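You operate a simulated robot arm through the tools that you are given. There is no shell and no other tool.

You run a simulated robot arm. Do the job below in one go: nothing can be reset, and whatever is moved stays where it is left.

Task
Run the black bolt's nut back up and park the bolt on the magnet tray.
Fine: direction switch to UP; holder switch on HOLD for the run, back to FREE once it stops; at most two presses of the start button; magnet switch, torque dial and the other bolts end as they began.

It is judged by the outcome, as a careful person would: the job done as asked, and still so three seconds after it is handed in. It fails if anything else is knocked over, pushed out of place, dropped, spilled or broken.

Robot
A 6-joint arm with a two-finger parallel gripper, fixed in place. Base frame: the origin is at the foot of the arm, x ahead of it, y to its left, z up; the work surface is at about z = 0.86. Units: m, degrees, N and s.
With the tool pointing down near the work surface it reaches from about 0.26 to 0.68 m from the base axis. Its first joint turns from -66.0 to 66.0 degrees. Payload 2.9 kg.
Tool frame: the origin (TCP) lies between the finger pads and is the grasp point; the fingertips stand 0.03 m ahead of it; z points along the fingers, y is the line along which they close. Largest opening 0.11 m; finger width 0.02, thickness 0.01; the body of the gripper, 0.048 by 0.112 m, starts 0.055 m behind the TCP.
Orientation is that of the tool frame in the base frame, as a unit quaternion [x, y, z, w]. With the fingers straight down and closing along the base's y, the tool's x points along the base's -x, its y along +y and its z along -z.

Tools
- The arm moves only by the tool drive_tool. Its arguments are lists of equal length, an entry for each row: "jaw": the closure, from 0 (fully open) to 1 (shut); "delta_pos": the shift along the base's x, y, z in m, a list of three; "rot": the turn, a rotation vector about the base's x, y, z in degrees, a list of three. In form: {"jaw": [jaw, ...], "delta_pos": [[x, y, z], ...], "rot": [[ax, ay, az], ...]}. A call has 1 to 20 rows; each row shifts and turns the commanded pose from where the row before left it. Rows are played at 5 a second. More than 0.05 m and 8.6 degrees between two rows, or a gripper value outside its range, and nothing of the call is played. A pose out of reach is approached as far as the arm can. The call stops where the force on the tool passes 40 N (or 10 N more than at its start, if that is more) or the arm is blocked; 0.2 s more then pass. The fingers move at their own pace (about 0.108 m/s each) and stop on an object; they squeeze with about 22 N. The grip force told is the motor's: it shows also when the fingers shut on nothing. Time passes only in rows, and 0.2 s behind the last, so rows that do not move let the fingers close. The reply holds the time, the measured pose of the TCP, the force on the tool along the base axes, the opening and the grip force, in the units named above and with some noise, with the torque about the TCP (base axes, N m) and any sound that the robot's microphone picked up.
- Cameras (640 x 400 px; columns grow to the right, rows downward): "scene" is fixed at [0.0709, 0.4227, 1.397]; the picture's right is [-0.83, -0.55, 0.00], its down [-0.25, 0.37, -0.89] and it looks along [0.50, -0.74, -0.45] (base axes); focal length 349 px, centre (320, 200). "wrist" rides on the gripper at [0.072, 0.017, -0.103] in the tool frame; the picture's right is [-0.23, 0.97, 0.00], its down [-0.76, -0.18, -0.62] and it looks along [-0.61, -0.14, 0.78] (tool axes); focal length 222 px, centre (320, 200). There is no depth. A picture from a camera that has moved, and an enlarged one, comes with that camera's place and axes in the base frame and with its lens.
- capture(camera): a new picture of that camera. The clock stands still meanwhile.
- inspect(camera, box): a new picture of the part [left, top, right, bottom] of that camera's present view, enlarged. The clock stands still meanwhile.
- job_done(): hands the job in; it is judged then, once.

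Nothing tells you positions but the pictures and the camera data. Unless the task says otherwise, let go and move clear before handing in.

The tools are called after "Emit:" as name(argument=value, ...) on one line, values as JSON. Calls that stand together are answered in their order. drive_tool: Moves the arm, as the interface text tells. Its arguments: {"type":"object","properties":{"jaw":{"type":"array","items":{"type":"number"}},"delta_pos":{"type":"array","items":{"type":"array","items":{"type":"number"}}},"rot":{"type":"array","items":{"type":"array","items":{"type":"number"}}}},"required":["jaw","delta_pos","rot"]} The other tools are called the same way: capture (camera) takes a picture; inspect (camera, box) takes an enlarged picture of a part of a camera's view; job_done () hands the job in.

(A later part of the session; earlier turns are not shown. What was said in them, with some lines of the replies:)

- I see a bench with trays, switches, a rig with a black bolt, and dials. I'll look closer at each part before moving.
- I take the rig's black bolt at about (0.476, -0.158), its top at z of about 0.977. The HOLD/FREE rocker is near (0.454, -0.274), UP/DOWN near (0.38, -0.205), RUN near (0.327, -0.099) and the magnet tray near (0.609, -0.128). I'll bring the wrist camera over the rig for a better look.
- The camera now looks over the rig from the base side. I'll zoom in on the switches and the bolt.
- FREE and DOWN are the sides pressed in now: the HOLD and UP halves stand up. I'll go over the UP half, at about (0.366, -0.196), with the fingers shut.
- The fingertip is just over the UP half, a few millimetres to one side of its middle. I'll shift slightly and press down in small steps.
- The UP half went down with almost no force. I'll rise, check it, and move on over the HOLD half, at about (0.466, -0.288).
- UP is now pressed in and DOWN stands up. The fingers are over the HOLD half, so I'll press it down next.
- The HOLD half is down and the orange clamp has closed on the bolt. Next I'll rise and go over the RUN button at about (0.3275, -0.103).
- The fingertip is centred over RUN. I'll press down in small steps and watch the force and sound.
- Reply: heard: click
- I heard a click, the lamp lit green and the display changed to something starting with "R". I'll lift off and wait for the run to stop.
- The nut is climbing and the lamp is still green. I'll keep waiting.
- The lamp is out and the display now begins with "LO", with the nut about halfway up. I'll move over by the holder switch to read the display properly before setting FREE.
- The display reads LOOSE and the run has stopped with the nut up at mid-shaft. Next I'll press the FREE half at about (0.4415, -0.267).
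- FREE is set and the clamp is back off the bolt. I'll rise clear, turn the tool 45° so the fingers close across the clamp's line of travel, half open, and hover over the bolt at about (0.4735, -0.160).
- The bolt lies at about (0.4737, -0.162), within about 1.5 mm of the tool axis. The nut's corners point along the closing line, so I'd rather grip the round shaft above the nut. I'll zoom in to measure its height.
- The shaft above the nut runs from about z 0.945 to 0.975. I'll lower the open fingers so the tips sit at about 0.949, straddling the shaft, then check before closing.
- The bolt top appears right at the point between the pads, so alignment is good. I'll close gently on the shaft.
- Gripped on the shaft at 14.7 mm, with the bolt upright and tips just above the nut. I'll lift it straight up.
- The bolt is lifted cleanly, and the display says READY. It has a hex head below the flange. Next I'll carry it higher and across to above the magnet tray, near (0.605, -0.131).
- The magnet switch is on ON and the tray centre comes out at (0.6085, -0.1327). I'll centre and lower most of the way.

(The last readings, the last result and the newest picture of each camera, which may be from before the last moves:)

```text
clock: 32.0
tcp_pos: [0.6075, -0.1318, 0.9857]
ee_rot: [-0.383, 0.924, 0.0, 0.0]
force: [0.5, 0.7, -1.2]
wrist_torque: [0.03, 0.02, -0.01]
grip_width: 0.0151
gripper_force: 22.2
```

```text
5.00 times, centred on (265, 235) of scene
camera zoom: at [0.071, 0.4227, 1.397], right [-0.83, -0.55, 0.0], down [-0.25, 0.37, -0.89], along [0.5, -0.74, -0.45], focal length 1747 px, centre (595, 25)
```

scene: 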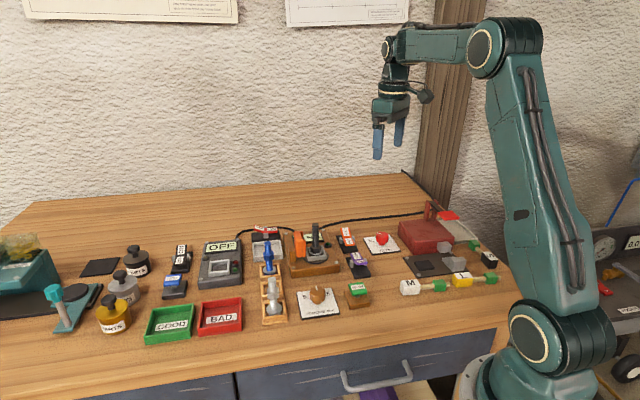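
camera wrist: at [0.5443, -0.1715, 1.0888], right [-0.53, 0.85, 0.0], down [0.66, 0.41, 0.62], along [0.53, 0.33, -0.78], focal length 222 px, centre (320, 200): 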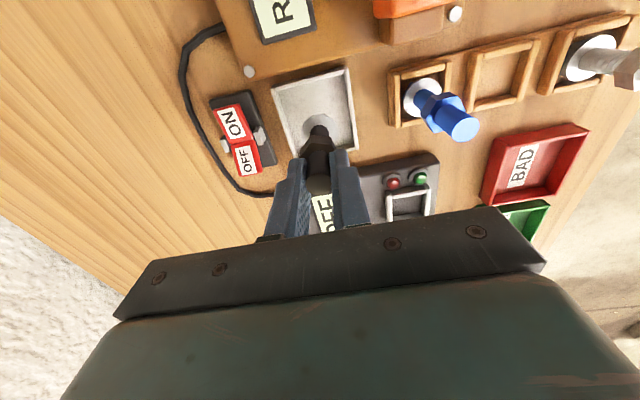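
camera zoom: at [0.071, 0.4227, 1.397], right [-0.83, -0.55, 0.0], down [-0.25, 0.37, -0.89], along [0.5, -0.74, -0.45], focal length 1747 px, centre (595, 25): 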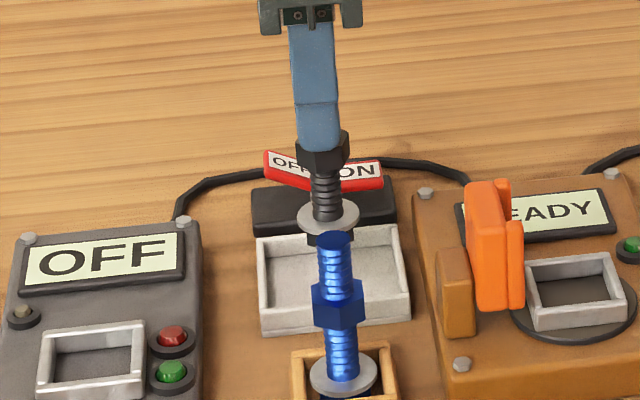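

The bolt is coming down over the tray, aligned with it. I'll lower in small steps and watch the force for touchdown.

Emit:
drive_tool(jaw=[1, 1, 1, 1, 1], delta_pos=[[0, 0, -0.004], [0, 0, -0.004], [0, 0, -0.003], [0, 0, -0.003], [0, 0, 0]], rot=[[0, 0, 0], [0, 0, 0], [0, 0, 0], [0, 0, 0], [0, 0, 0]])

Emit:
inspect(camera="scene", box=[225, 195, 305, 275])

Emit:
inspect(camera="wrist", box=[240, 50, 400, 200])

```text
clock: 33.2
tcp_pos: [0.608, -0.1315, 0.9722]
ee_rot: [-0.383, 0.924, 0.0, 0.0]
force: [0.7, -1.1, -2.1]
wrist_torque: [-0.01, -0.04, 0.01]
grip_width: 0.0151
gripper_force: 22.3
```

```text
5.00 times, centred on (265, 235) of scene
camera zoom: at [0.071, 0.4227, 1.397], right [-0.83, -0.55, 0.0], down [-0.25, 0.37, -0.89], along [0.5, -0.74, -0.45], focal length 1747 px, centre (595, 25)
```

zoom: 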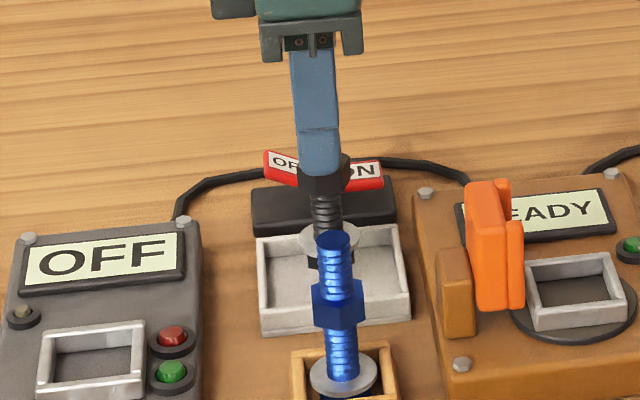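

```text
2.67 times, centred on (320, 125) of wrist
camera zoom: at [0.5445, -0.171, 1.075], right [-0.53, 0.85, 0.0], down [0.66, 0.41, 0.62], along [0.53, 0.33, -0.78], focal length 592 px, centre (320, 400)
```

zoom: 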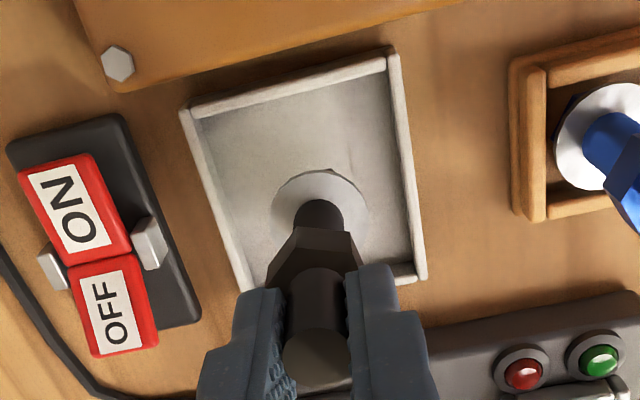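

Still about 6–8 mm above the floor of the tray. I'll keep lowering gently.

Emit:
drive_tool(jaw=[1, 1, 1, 1], delta_pos=[[0, 0, -0.002], [0, 0, -0.002], [0, 0, -0.001], [0, 0, 0]], rot=[[0, 0, 0], [0, 0, 0], [0, 0, 0], [0, 0, 0]])

Emit:
inspect(camera="scene", box=[225, 195, 305, 275])

```text
clock: 34.2
tcp_pos: [0.6078, -0.1317, 0.967]
ee_rot: [-0.382, 0.924, 0.001, 0.0]
force: [1.0, -0.5, -1.4]
wrist_torque: [0.0, 0.0, 0.0]
grip_width: 0.0151
gripper_force: 22.3
```

```text
5.00 times, centred on (265, 235) of scene
camera zoom: at [0.071, 0.4227, 1.397], right [-0.83, -0.55, 0.0], down [-0.25, 0.37, -0.89], along [0.5, -0.74, -0.45], focal length 1747 px, centre (595, 25)
```

zoom: 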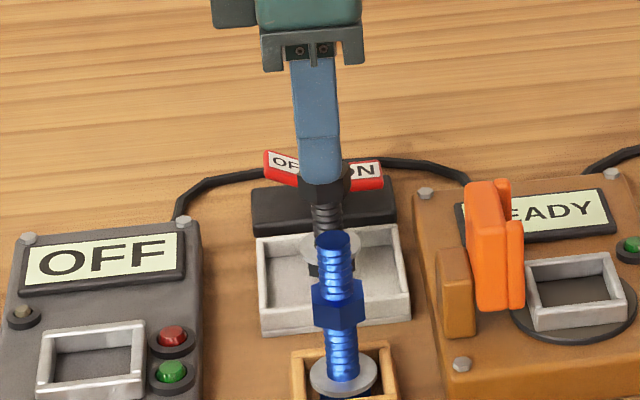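

Emit:
drive_tool(jaw=[1, 1, 1, 1], delta_pos=[[0, 0, -0.0015], [0, 0, -0.0015], [0, 0, -0.001], [0, 0, 0]], rot=[[0, 0, 0], [0, 0, 0], [0, 0, 0], [0, 0, 0]])

Emit:
inspect(camera="scene", box=[225, 195, 305, 275])

```text
clock: 35.2
tcp_pos: [0.6077, -0.1324, 0.9621]
ee_rot: [-0.384, 0.923, 0.0, 0.001]
force: [-0.4, 0.0, -2.8]
wrist_torque: [0.0, -0.02, 0.0]
grip_width: 0.0152
gripper_force: 21.8
```

```text
5.00 times, centred on (265, 235) of scene
camera zoom: at [0.071, 0.4227, 1.397], right [-0.83, -0.55, 0.0], down [-0.25, 0.37, -0.89], along [0.5, -0.74, -0.45], focal length 1747 px, centre (595, 25)
```

zoom: 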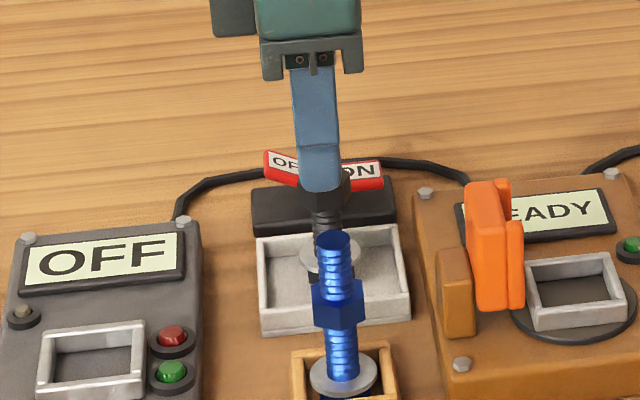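

No touchdown yet, though the downward pull has grown a little. I'll continue in 1 mm steps.

Emit:
drive_tool(jaw=[1, 1, 1, 1], delta_pos=[[0, 0, -0.001], [0, 0, -0.001], [0, 0, -0.001], [0, 0, 0]], rot=[[0, 0, 0], [0, 0, 0], [0, 0, 0], [0, 0, 0]])

Emit:
inspect(camera="scene", box=[225, 195, 305, 275])

Emit:
inspect(camera="wrist", box=[260, 50, 380, 200])

```text
clock: 36.2
tcp_pos: [0.6089, -0.1321, 0.9603]
ee_rot: [-0.383, 0.924, 0.0, 0.0]
force: [1.2, 0.2, -1.9]
wrist_torque: [0.02, 0.03, 0.01]
grip_width: 0.015
gripper_force: 22.0
```

```text
5.00 times, centred on (265, 235) of scene
camera zoom: at [0.071, 0.4227, 1.397], right [-0.83, -0.55, 0.0], down [-0.25, 0.37, -0.89], along [0.5, -0.74, -0.45], focal length 1747 px, centre (595, 25)
```

zoom: 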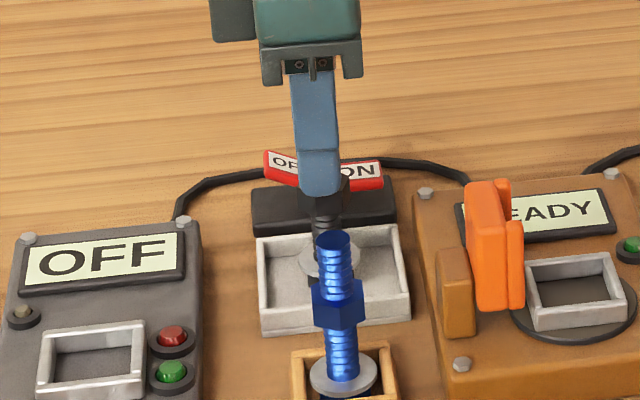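

```text
2.67 times, centred on (320, 125) of wrist
camera zoom: at [0.5457, -0.1711, 1.0624], right [-0.53, 0.85, 0.0], down [0.66, 0.41, 0.62], along [0.53, 0.33, -0.78], focal length 592 px, centre (320, 400)
```

zoom: 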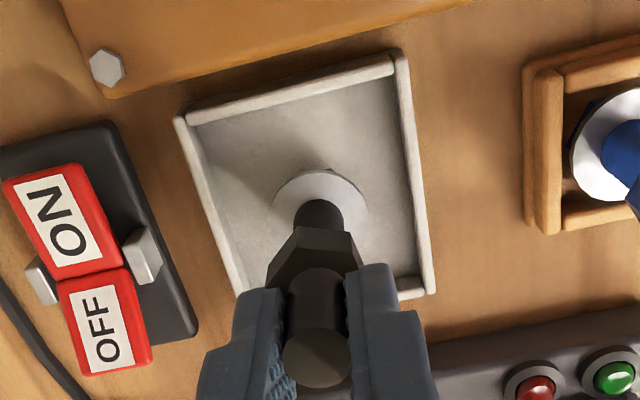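

Still hanging free; the flange sits just above rim height. I'll continue in 1 mm steps.

Emit:
drive_tool(jaw=[1, 1, 1, 1], delta_pos=[[0, 0, -0.001], [0, 0, -0.001], [0, 0, -0.001], [0, 0, 0]], rot=[[0, 0, 0], [0, 0, 0], [0, 0, 0], [0, 0, 0]])

Emit:
inspect(camera="scene", box=[240, 220, 290, 270])

```text
clock: 37.2
tcp_pos: [0.609, -0.1311, 0.9561]
ee_rot: [-0.383, 0.924, 0.0, 0.0]
force: [-0.5, 0.4, -1.8]
wrist_torque: [0.0, 0.0, 0.02]
grip_width: 0.0149
gripper_force: 21.8
```

```text
8.00 times, centred on (265, 245) of scene
camera zoom: at [0.071, 0.4227, 1.397], right [-0.83, -0.55, 0.0], down [-0.25, 0.37, -0.89], along [0.5, -0.74, -0.45], focal length 2795 px, centre (760, -160)
```

zoom: 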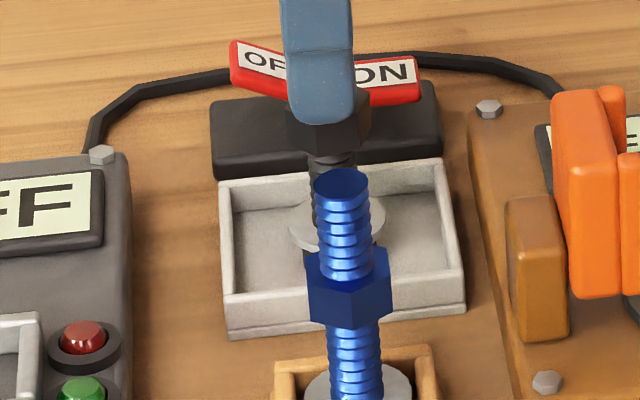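

By my numbers the head is within a couple of millimetres of the tray floor. I'll continue gently.

Emit:
drive_tool(jaw=[1, 1, 1], delta_pos=[[0, 0, -0.001], [0, 0, -0.001], [0, 0, 0]], rot=[[0, 0, 0], [0, 0, 0], [0, 0, 0]])

Emit:
inspect(camera="scene", box=[240, 220, 290, 270])

Emit:
inspect(camera="wrist", box=[280, 80, 360, 200])

```text
clock: 38.0
tcp_pos: [0.6082, -0.1309, 0.9548]
ee_rot: [-0.383, 0.924, -0.001, 0.0]
force: [-0.1, 0.2, -2.1]
wrist_torque: [0.01, -0.03, 0.01]
grip_width: 0.0149
gripper_force: 22.2
```

```text
8.00 times, centred on (265, 245) of scene
camera zoom: at [0.071, 0.4227, 1.397], right [-0.83, -0.55, 0.0], down [-0.25, 0.37, -0.89], along [0.5, -0.74, -0.45], focal length 2795 px, centre (760, -160)
```

zoom: 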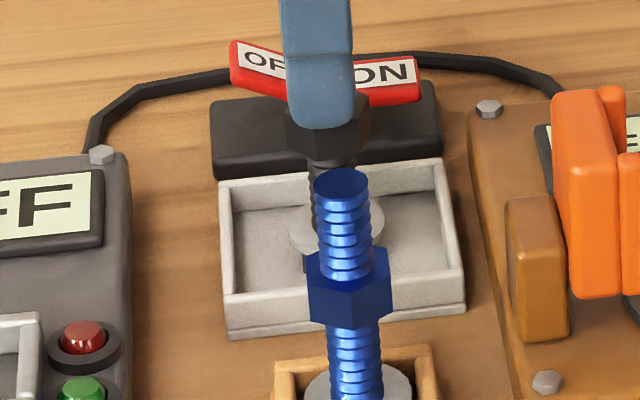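

```text
3.33 times, centred on (320, 140) of wrist
camera zoom: at [0.5452, -0.171, 1.0574], right [-0.53, 0.85, 0.0], down [0.66, 0.41, 0.62], along [0.53, 0.33, -0.78], focal length 740 px, centre (320, 400)
```

zoom: 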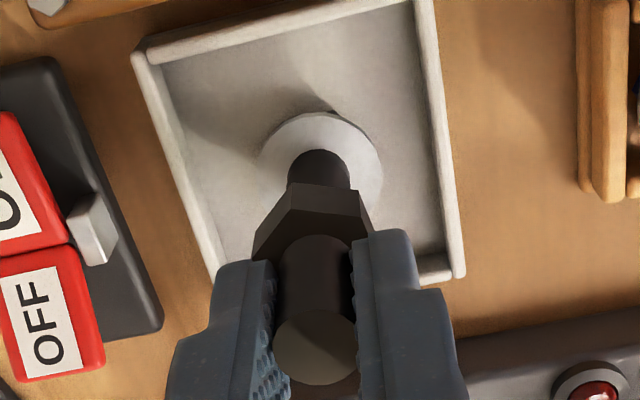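

Close, but no contact force yet. Two more 1 mm steps.

Emit:
drive_tool(jaw=[1, 1, 1], delta_pos=[[0, 0, -0.001], [0, 0, -0.001], [0, 0, 0]], rot=[[0, 0, 0], [0, 0, 0], [0, 0, 0]])

Emit:
inspect(camera="scene", box=[240, 220, 290, 270])

```text
clock: 38.8
tcp_pos: [0.6093, -0.1324, 0.9536]
ee_rot: [-0.383, 0.924, 0.0, 0.001]
force: [-3.1, 0.7, 10.4]
wrist_torque: [-0.1, 0.29, -0.01]
grip_width: 0.015
gripper_force: 21.7
```

```text
8.00 times, centred on (265, 245) of scene
camera zoom: at [0.0707, 0.4227, 1.397], right [-0.83, -0.55, 0.0], down [-0.25, 0.37, -0.89], along [0.5, -0.74, -0.45], focal length 2795 px, centre (760, -160)
```

zoom: 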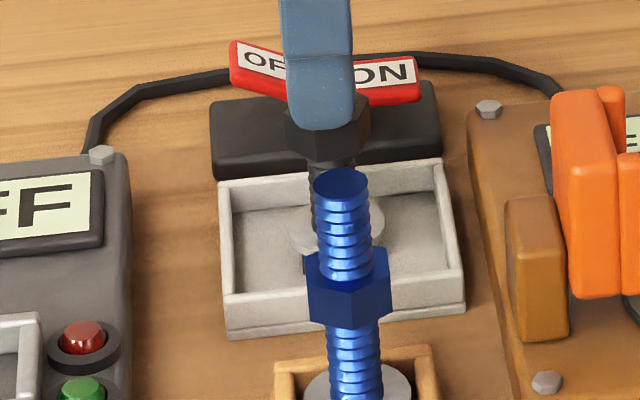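

Touchdown, with 10 N upward. I'll ease off slightly and open the fingers a moderate amount.

Emit:
drive_tool(jaw=[1, 1, 0.84, 0.78, 0.7, 0.62, 0.62, 0.62], delta_pos=[[0, 0, 0.0006], [0, 0, 0], [0, 0, 0], [0, 0, 0], [0, 0, 0], [0, 0, 0], [0, 0, 0], [0, 0, 0]], rot=[[0, 0, 0], [0, 0, 0], [0, 0, 0], [0, 0, 0], [0, 0, 0], [0, 0, 0], [0, 0, 0], [0, 0, 0]])

Emit:
inspect(camera="scene", box=[240, 210, 300, 270])

Emit:
inspect(camera="wrist", box=[260, 70, 380, 220])

```text
clock: 40.6
tcp_pos: [0.6086, -0.132, 0.9534]
ee_rot: [-0.383, 0.924, 0.0, 0.0]
force: [-0.7, 0.6, 0.5]
wrist_torque: [0.02, 0.02, 0.02]
grip_width: 0.0419
gripper_force: 0.1
```

```text
6.67 times, centred on (270, 240) of scene
camera zoom: at [0.0709, 0.4227, 1.397], right [-0.83, -0.55, 0.0], down [-0.25, 0.37, -0.89], along [0.5, -0.74, -0.45], focal length 2329 px, centre (653, -67)
```

zoom: 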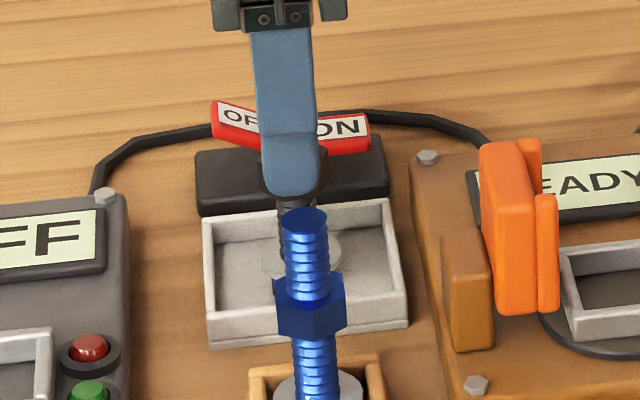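

```text
2.67 times, centred on (320, 145) of wrist
camera zoom: at [0.5447, -0.171, 1.0564], right [-0.53, 0.85, 0.0], down [0.66, 0.41, 0.62], along [0.53, 0.33, -0.78], focal length 592 px, centre (320, 347)
```

zoom: 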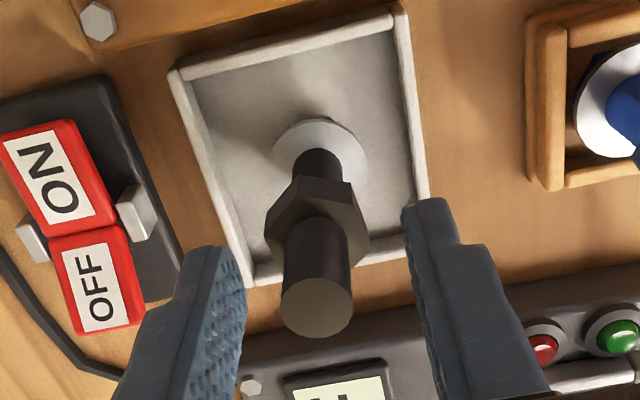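

The bolt stands upright on the tray and the fingers are open clear of it. I'll rise straight up, then move back.

Emit:
drive_tool(jaw=[0.62, 0.62, 0.62, 0.62, 0.62, 0.62, 0.62, 0.62, 0.62, 0.62, 0.62, 0.62], delta_pos=[[0, 0, 0.01], [0, 0, 0.02], [0, 0, 0.03], [0, 0, 0.035], [0, 0, 0.035], [0, 0, 0.03], [-0.03, -0.03, 0], [-0.04, -0.03, 0], [-0.04, -0.03, 0], [-0.04, -0.03, 0], [-0.03, -0.02, 0], [0, 0, 0]], rot=[[0, 0, 0], [0, 0, 0], [0, 0, 0], [0, 0, 0], [0, 0, 0], [0, 0, 0], [0, 0, 0], [0, 0, 0], [0, 0, 0], [0, 0, 0], [0, 0, 0], [0, 0, 0]])

Emit:
capture(camera="scene")

Emit:
inspect(camera="scene", box=[220, 190, 380, 300])

Emit:
capture(camera="wrist")

```text
clock: 43.2
tcp_pos: [0.4305, -0.272, 1.1146]
ee_rot: [-0.383, 0.924, 0.0, 0.001]
force: [-1.3, 0.3, 0.1]
wrist_torque: [0.02, -0.01, 0.01]
grip_width: 0.0419
gripper_force: 0.1
```

```text
taken
```

scene: 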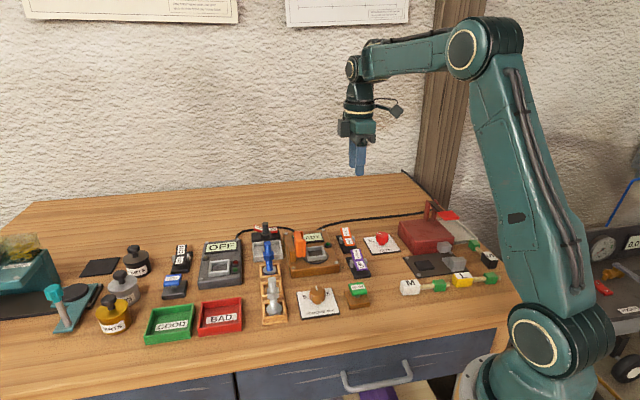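

```text
3.64 times, centred on (300, 245) of scene
camera zoom: at [0.0709, 0.4227, 1.397], right [-0.83, -0.55, 0.0], down [-0.25, 0.37, -0.89], along [0.5, -0.74, -0.45], focal length 1270 px, centre (393, 36)
```

zoom: 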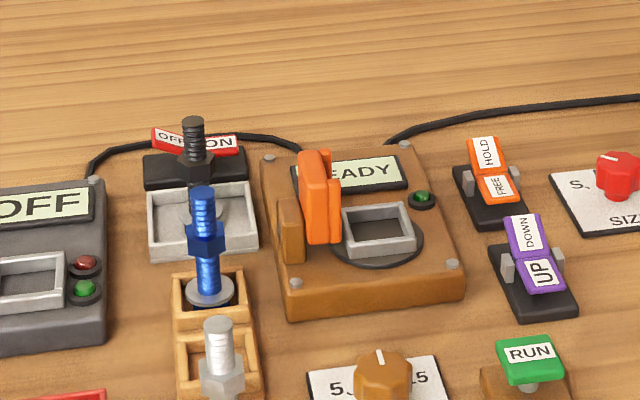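

```text
taken
camera wrist: at [0.3669, -0.3113, 1.2178], right [-0.53, 0.85, 0.0], down [0.66, 0.41, 0.62], along [0.53, 0.33, -0.78], focal length 222 px, centre (320, 200)
```

wrist: 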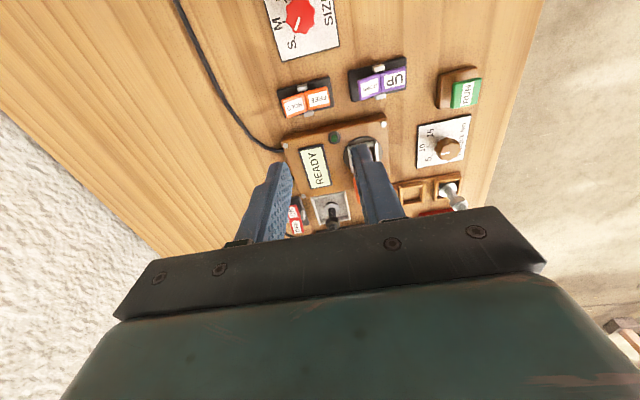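

The black bolt stands in the tray, the holder is on FREE, direction on UP, and the magnet and torque dial are untouched. I'll wait a few seconds to confirm that it stays put.

Emit:
drive_tool(jaw=[0.62, 0.62, 0.62, 0.62, 0.62, 0.62, 0.62, 0.62, 0.62, 0.62], delta_pos=[[-0.02, -0.02, 0.01], [-0.02, -0.02, 0.01], [0, 0, 0], [0, 0, 0], [0, 0, 0], [0, 0, 0], [0, 0, 0], [0, 0, 0], [0, 0, 0], [0, 0, 0]], rot=[[0, 0, 0], [0, 0, 0], [0, 0, 0], [0, 0, 0], [0, 0, 0], [0, 0, 0], [0, 0, 0], [0, 0, 0], [0, 0, 0], [0, 0, 0]])

Emit:
inspect(camera="scene", box=[230, 215, 290, 275])

Emit:
inspect(camera="wrist", box=[270, 40, 480, 240])

Emit:
inspect(camera="scene", box=[270, 215, 390, 315])

```text
clock: 45.4
tcp_pos: [0.3885, -0.3126, 1.1339]
ee_rot: [-0.383, 0.924, 0.0, 0.0]
force: [-0.3, 0.4, -0.2]
wrist_torque: [0.03, 0.02, 0.01]
grip_width: 0.0417
gripper_force: 0.0
```

```text
6.67 times, centred on (260, 245) of scene
camera zoom: at [0.0709, 0.4227, 1.397], right [-0.83, -0.55, 0.0], down [-0.25, 0.37, -0.89], along [0.5, -0.74, -0.45], focal length 2329 px, centre (720, -100)
```

zoom: 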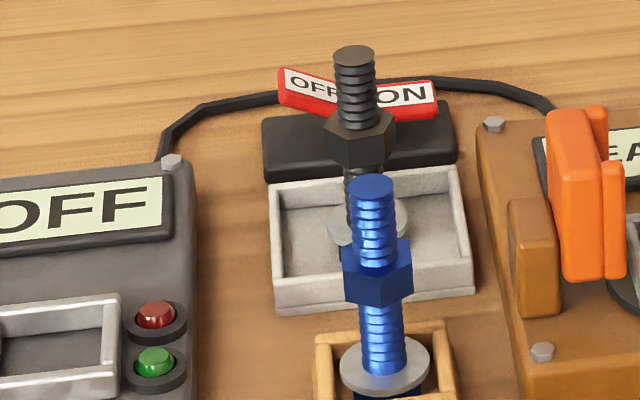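

```text
2.00 times, centred on (375, 140) of wrist
camera zoom: at [0.3258, -0.3518, 1.2376], right [-0.53, 0.85, 0.0], down [0.66, 0.41, 0.62], along [0.53, 0.33, -0.78], focal length 444 px, centre (210, 320)
```

zoom: 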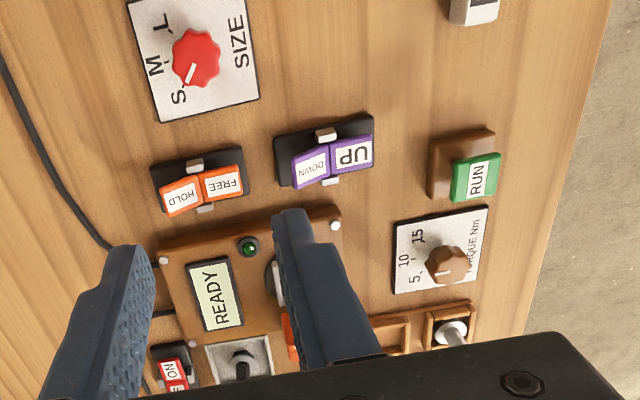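

```text
4.00 times, centred on (330, 265) of scene
camera zoom: at [0.0709, 0.4227, 1.397], right [-0.83, -0.55, 0.0], down [-0.25, 0.37, -0.89], along [0.5, -0.74, -0.45], focal length 1397 px, centre (280, -60)
```

zoom: 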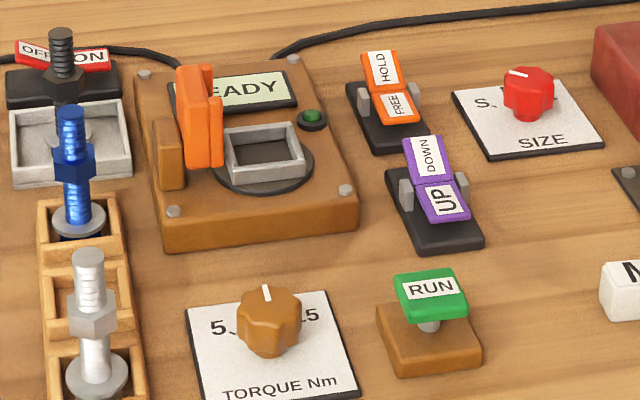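

Everything is as asked: the black bolt stands steady on the magnet tray with its nut up. The holder is on FREE and direction is on UP. RUN was pressed once, and the magnet switch, torque dial and other bolts are unchanged. The arm is clear, so I'm handing in.

Emit:
job_done()

```text
The job is handed in.
```

The black bolt's nut has been run back up and the bolt is standing upright on the magnet tray. I've handed the job in.

- **Run:** I set the direction switch to UP and the holder to HOLD, then pressed RUN once. The nut climbed to about mid-shaft, level with the nuts on the other bolts. The run stopped by itself with the display reading LOOSE.
- **After the run:** I set the holder back to FREE, and the display went to READY once the bolt was lifted out. The direction switch is still on UP.
- **Placement:** The bolt sits near the middle of the tray, held with the magnet on. It was still standing about five seconds after I let go.
- **Left as they were:** The magnet switch is on ON, the torque dial is on 10, and the other bolts were not moved. Nothing was knocked or dropped, and the arm is clear of the bench.
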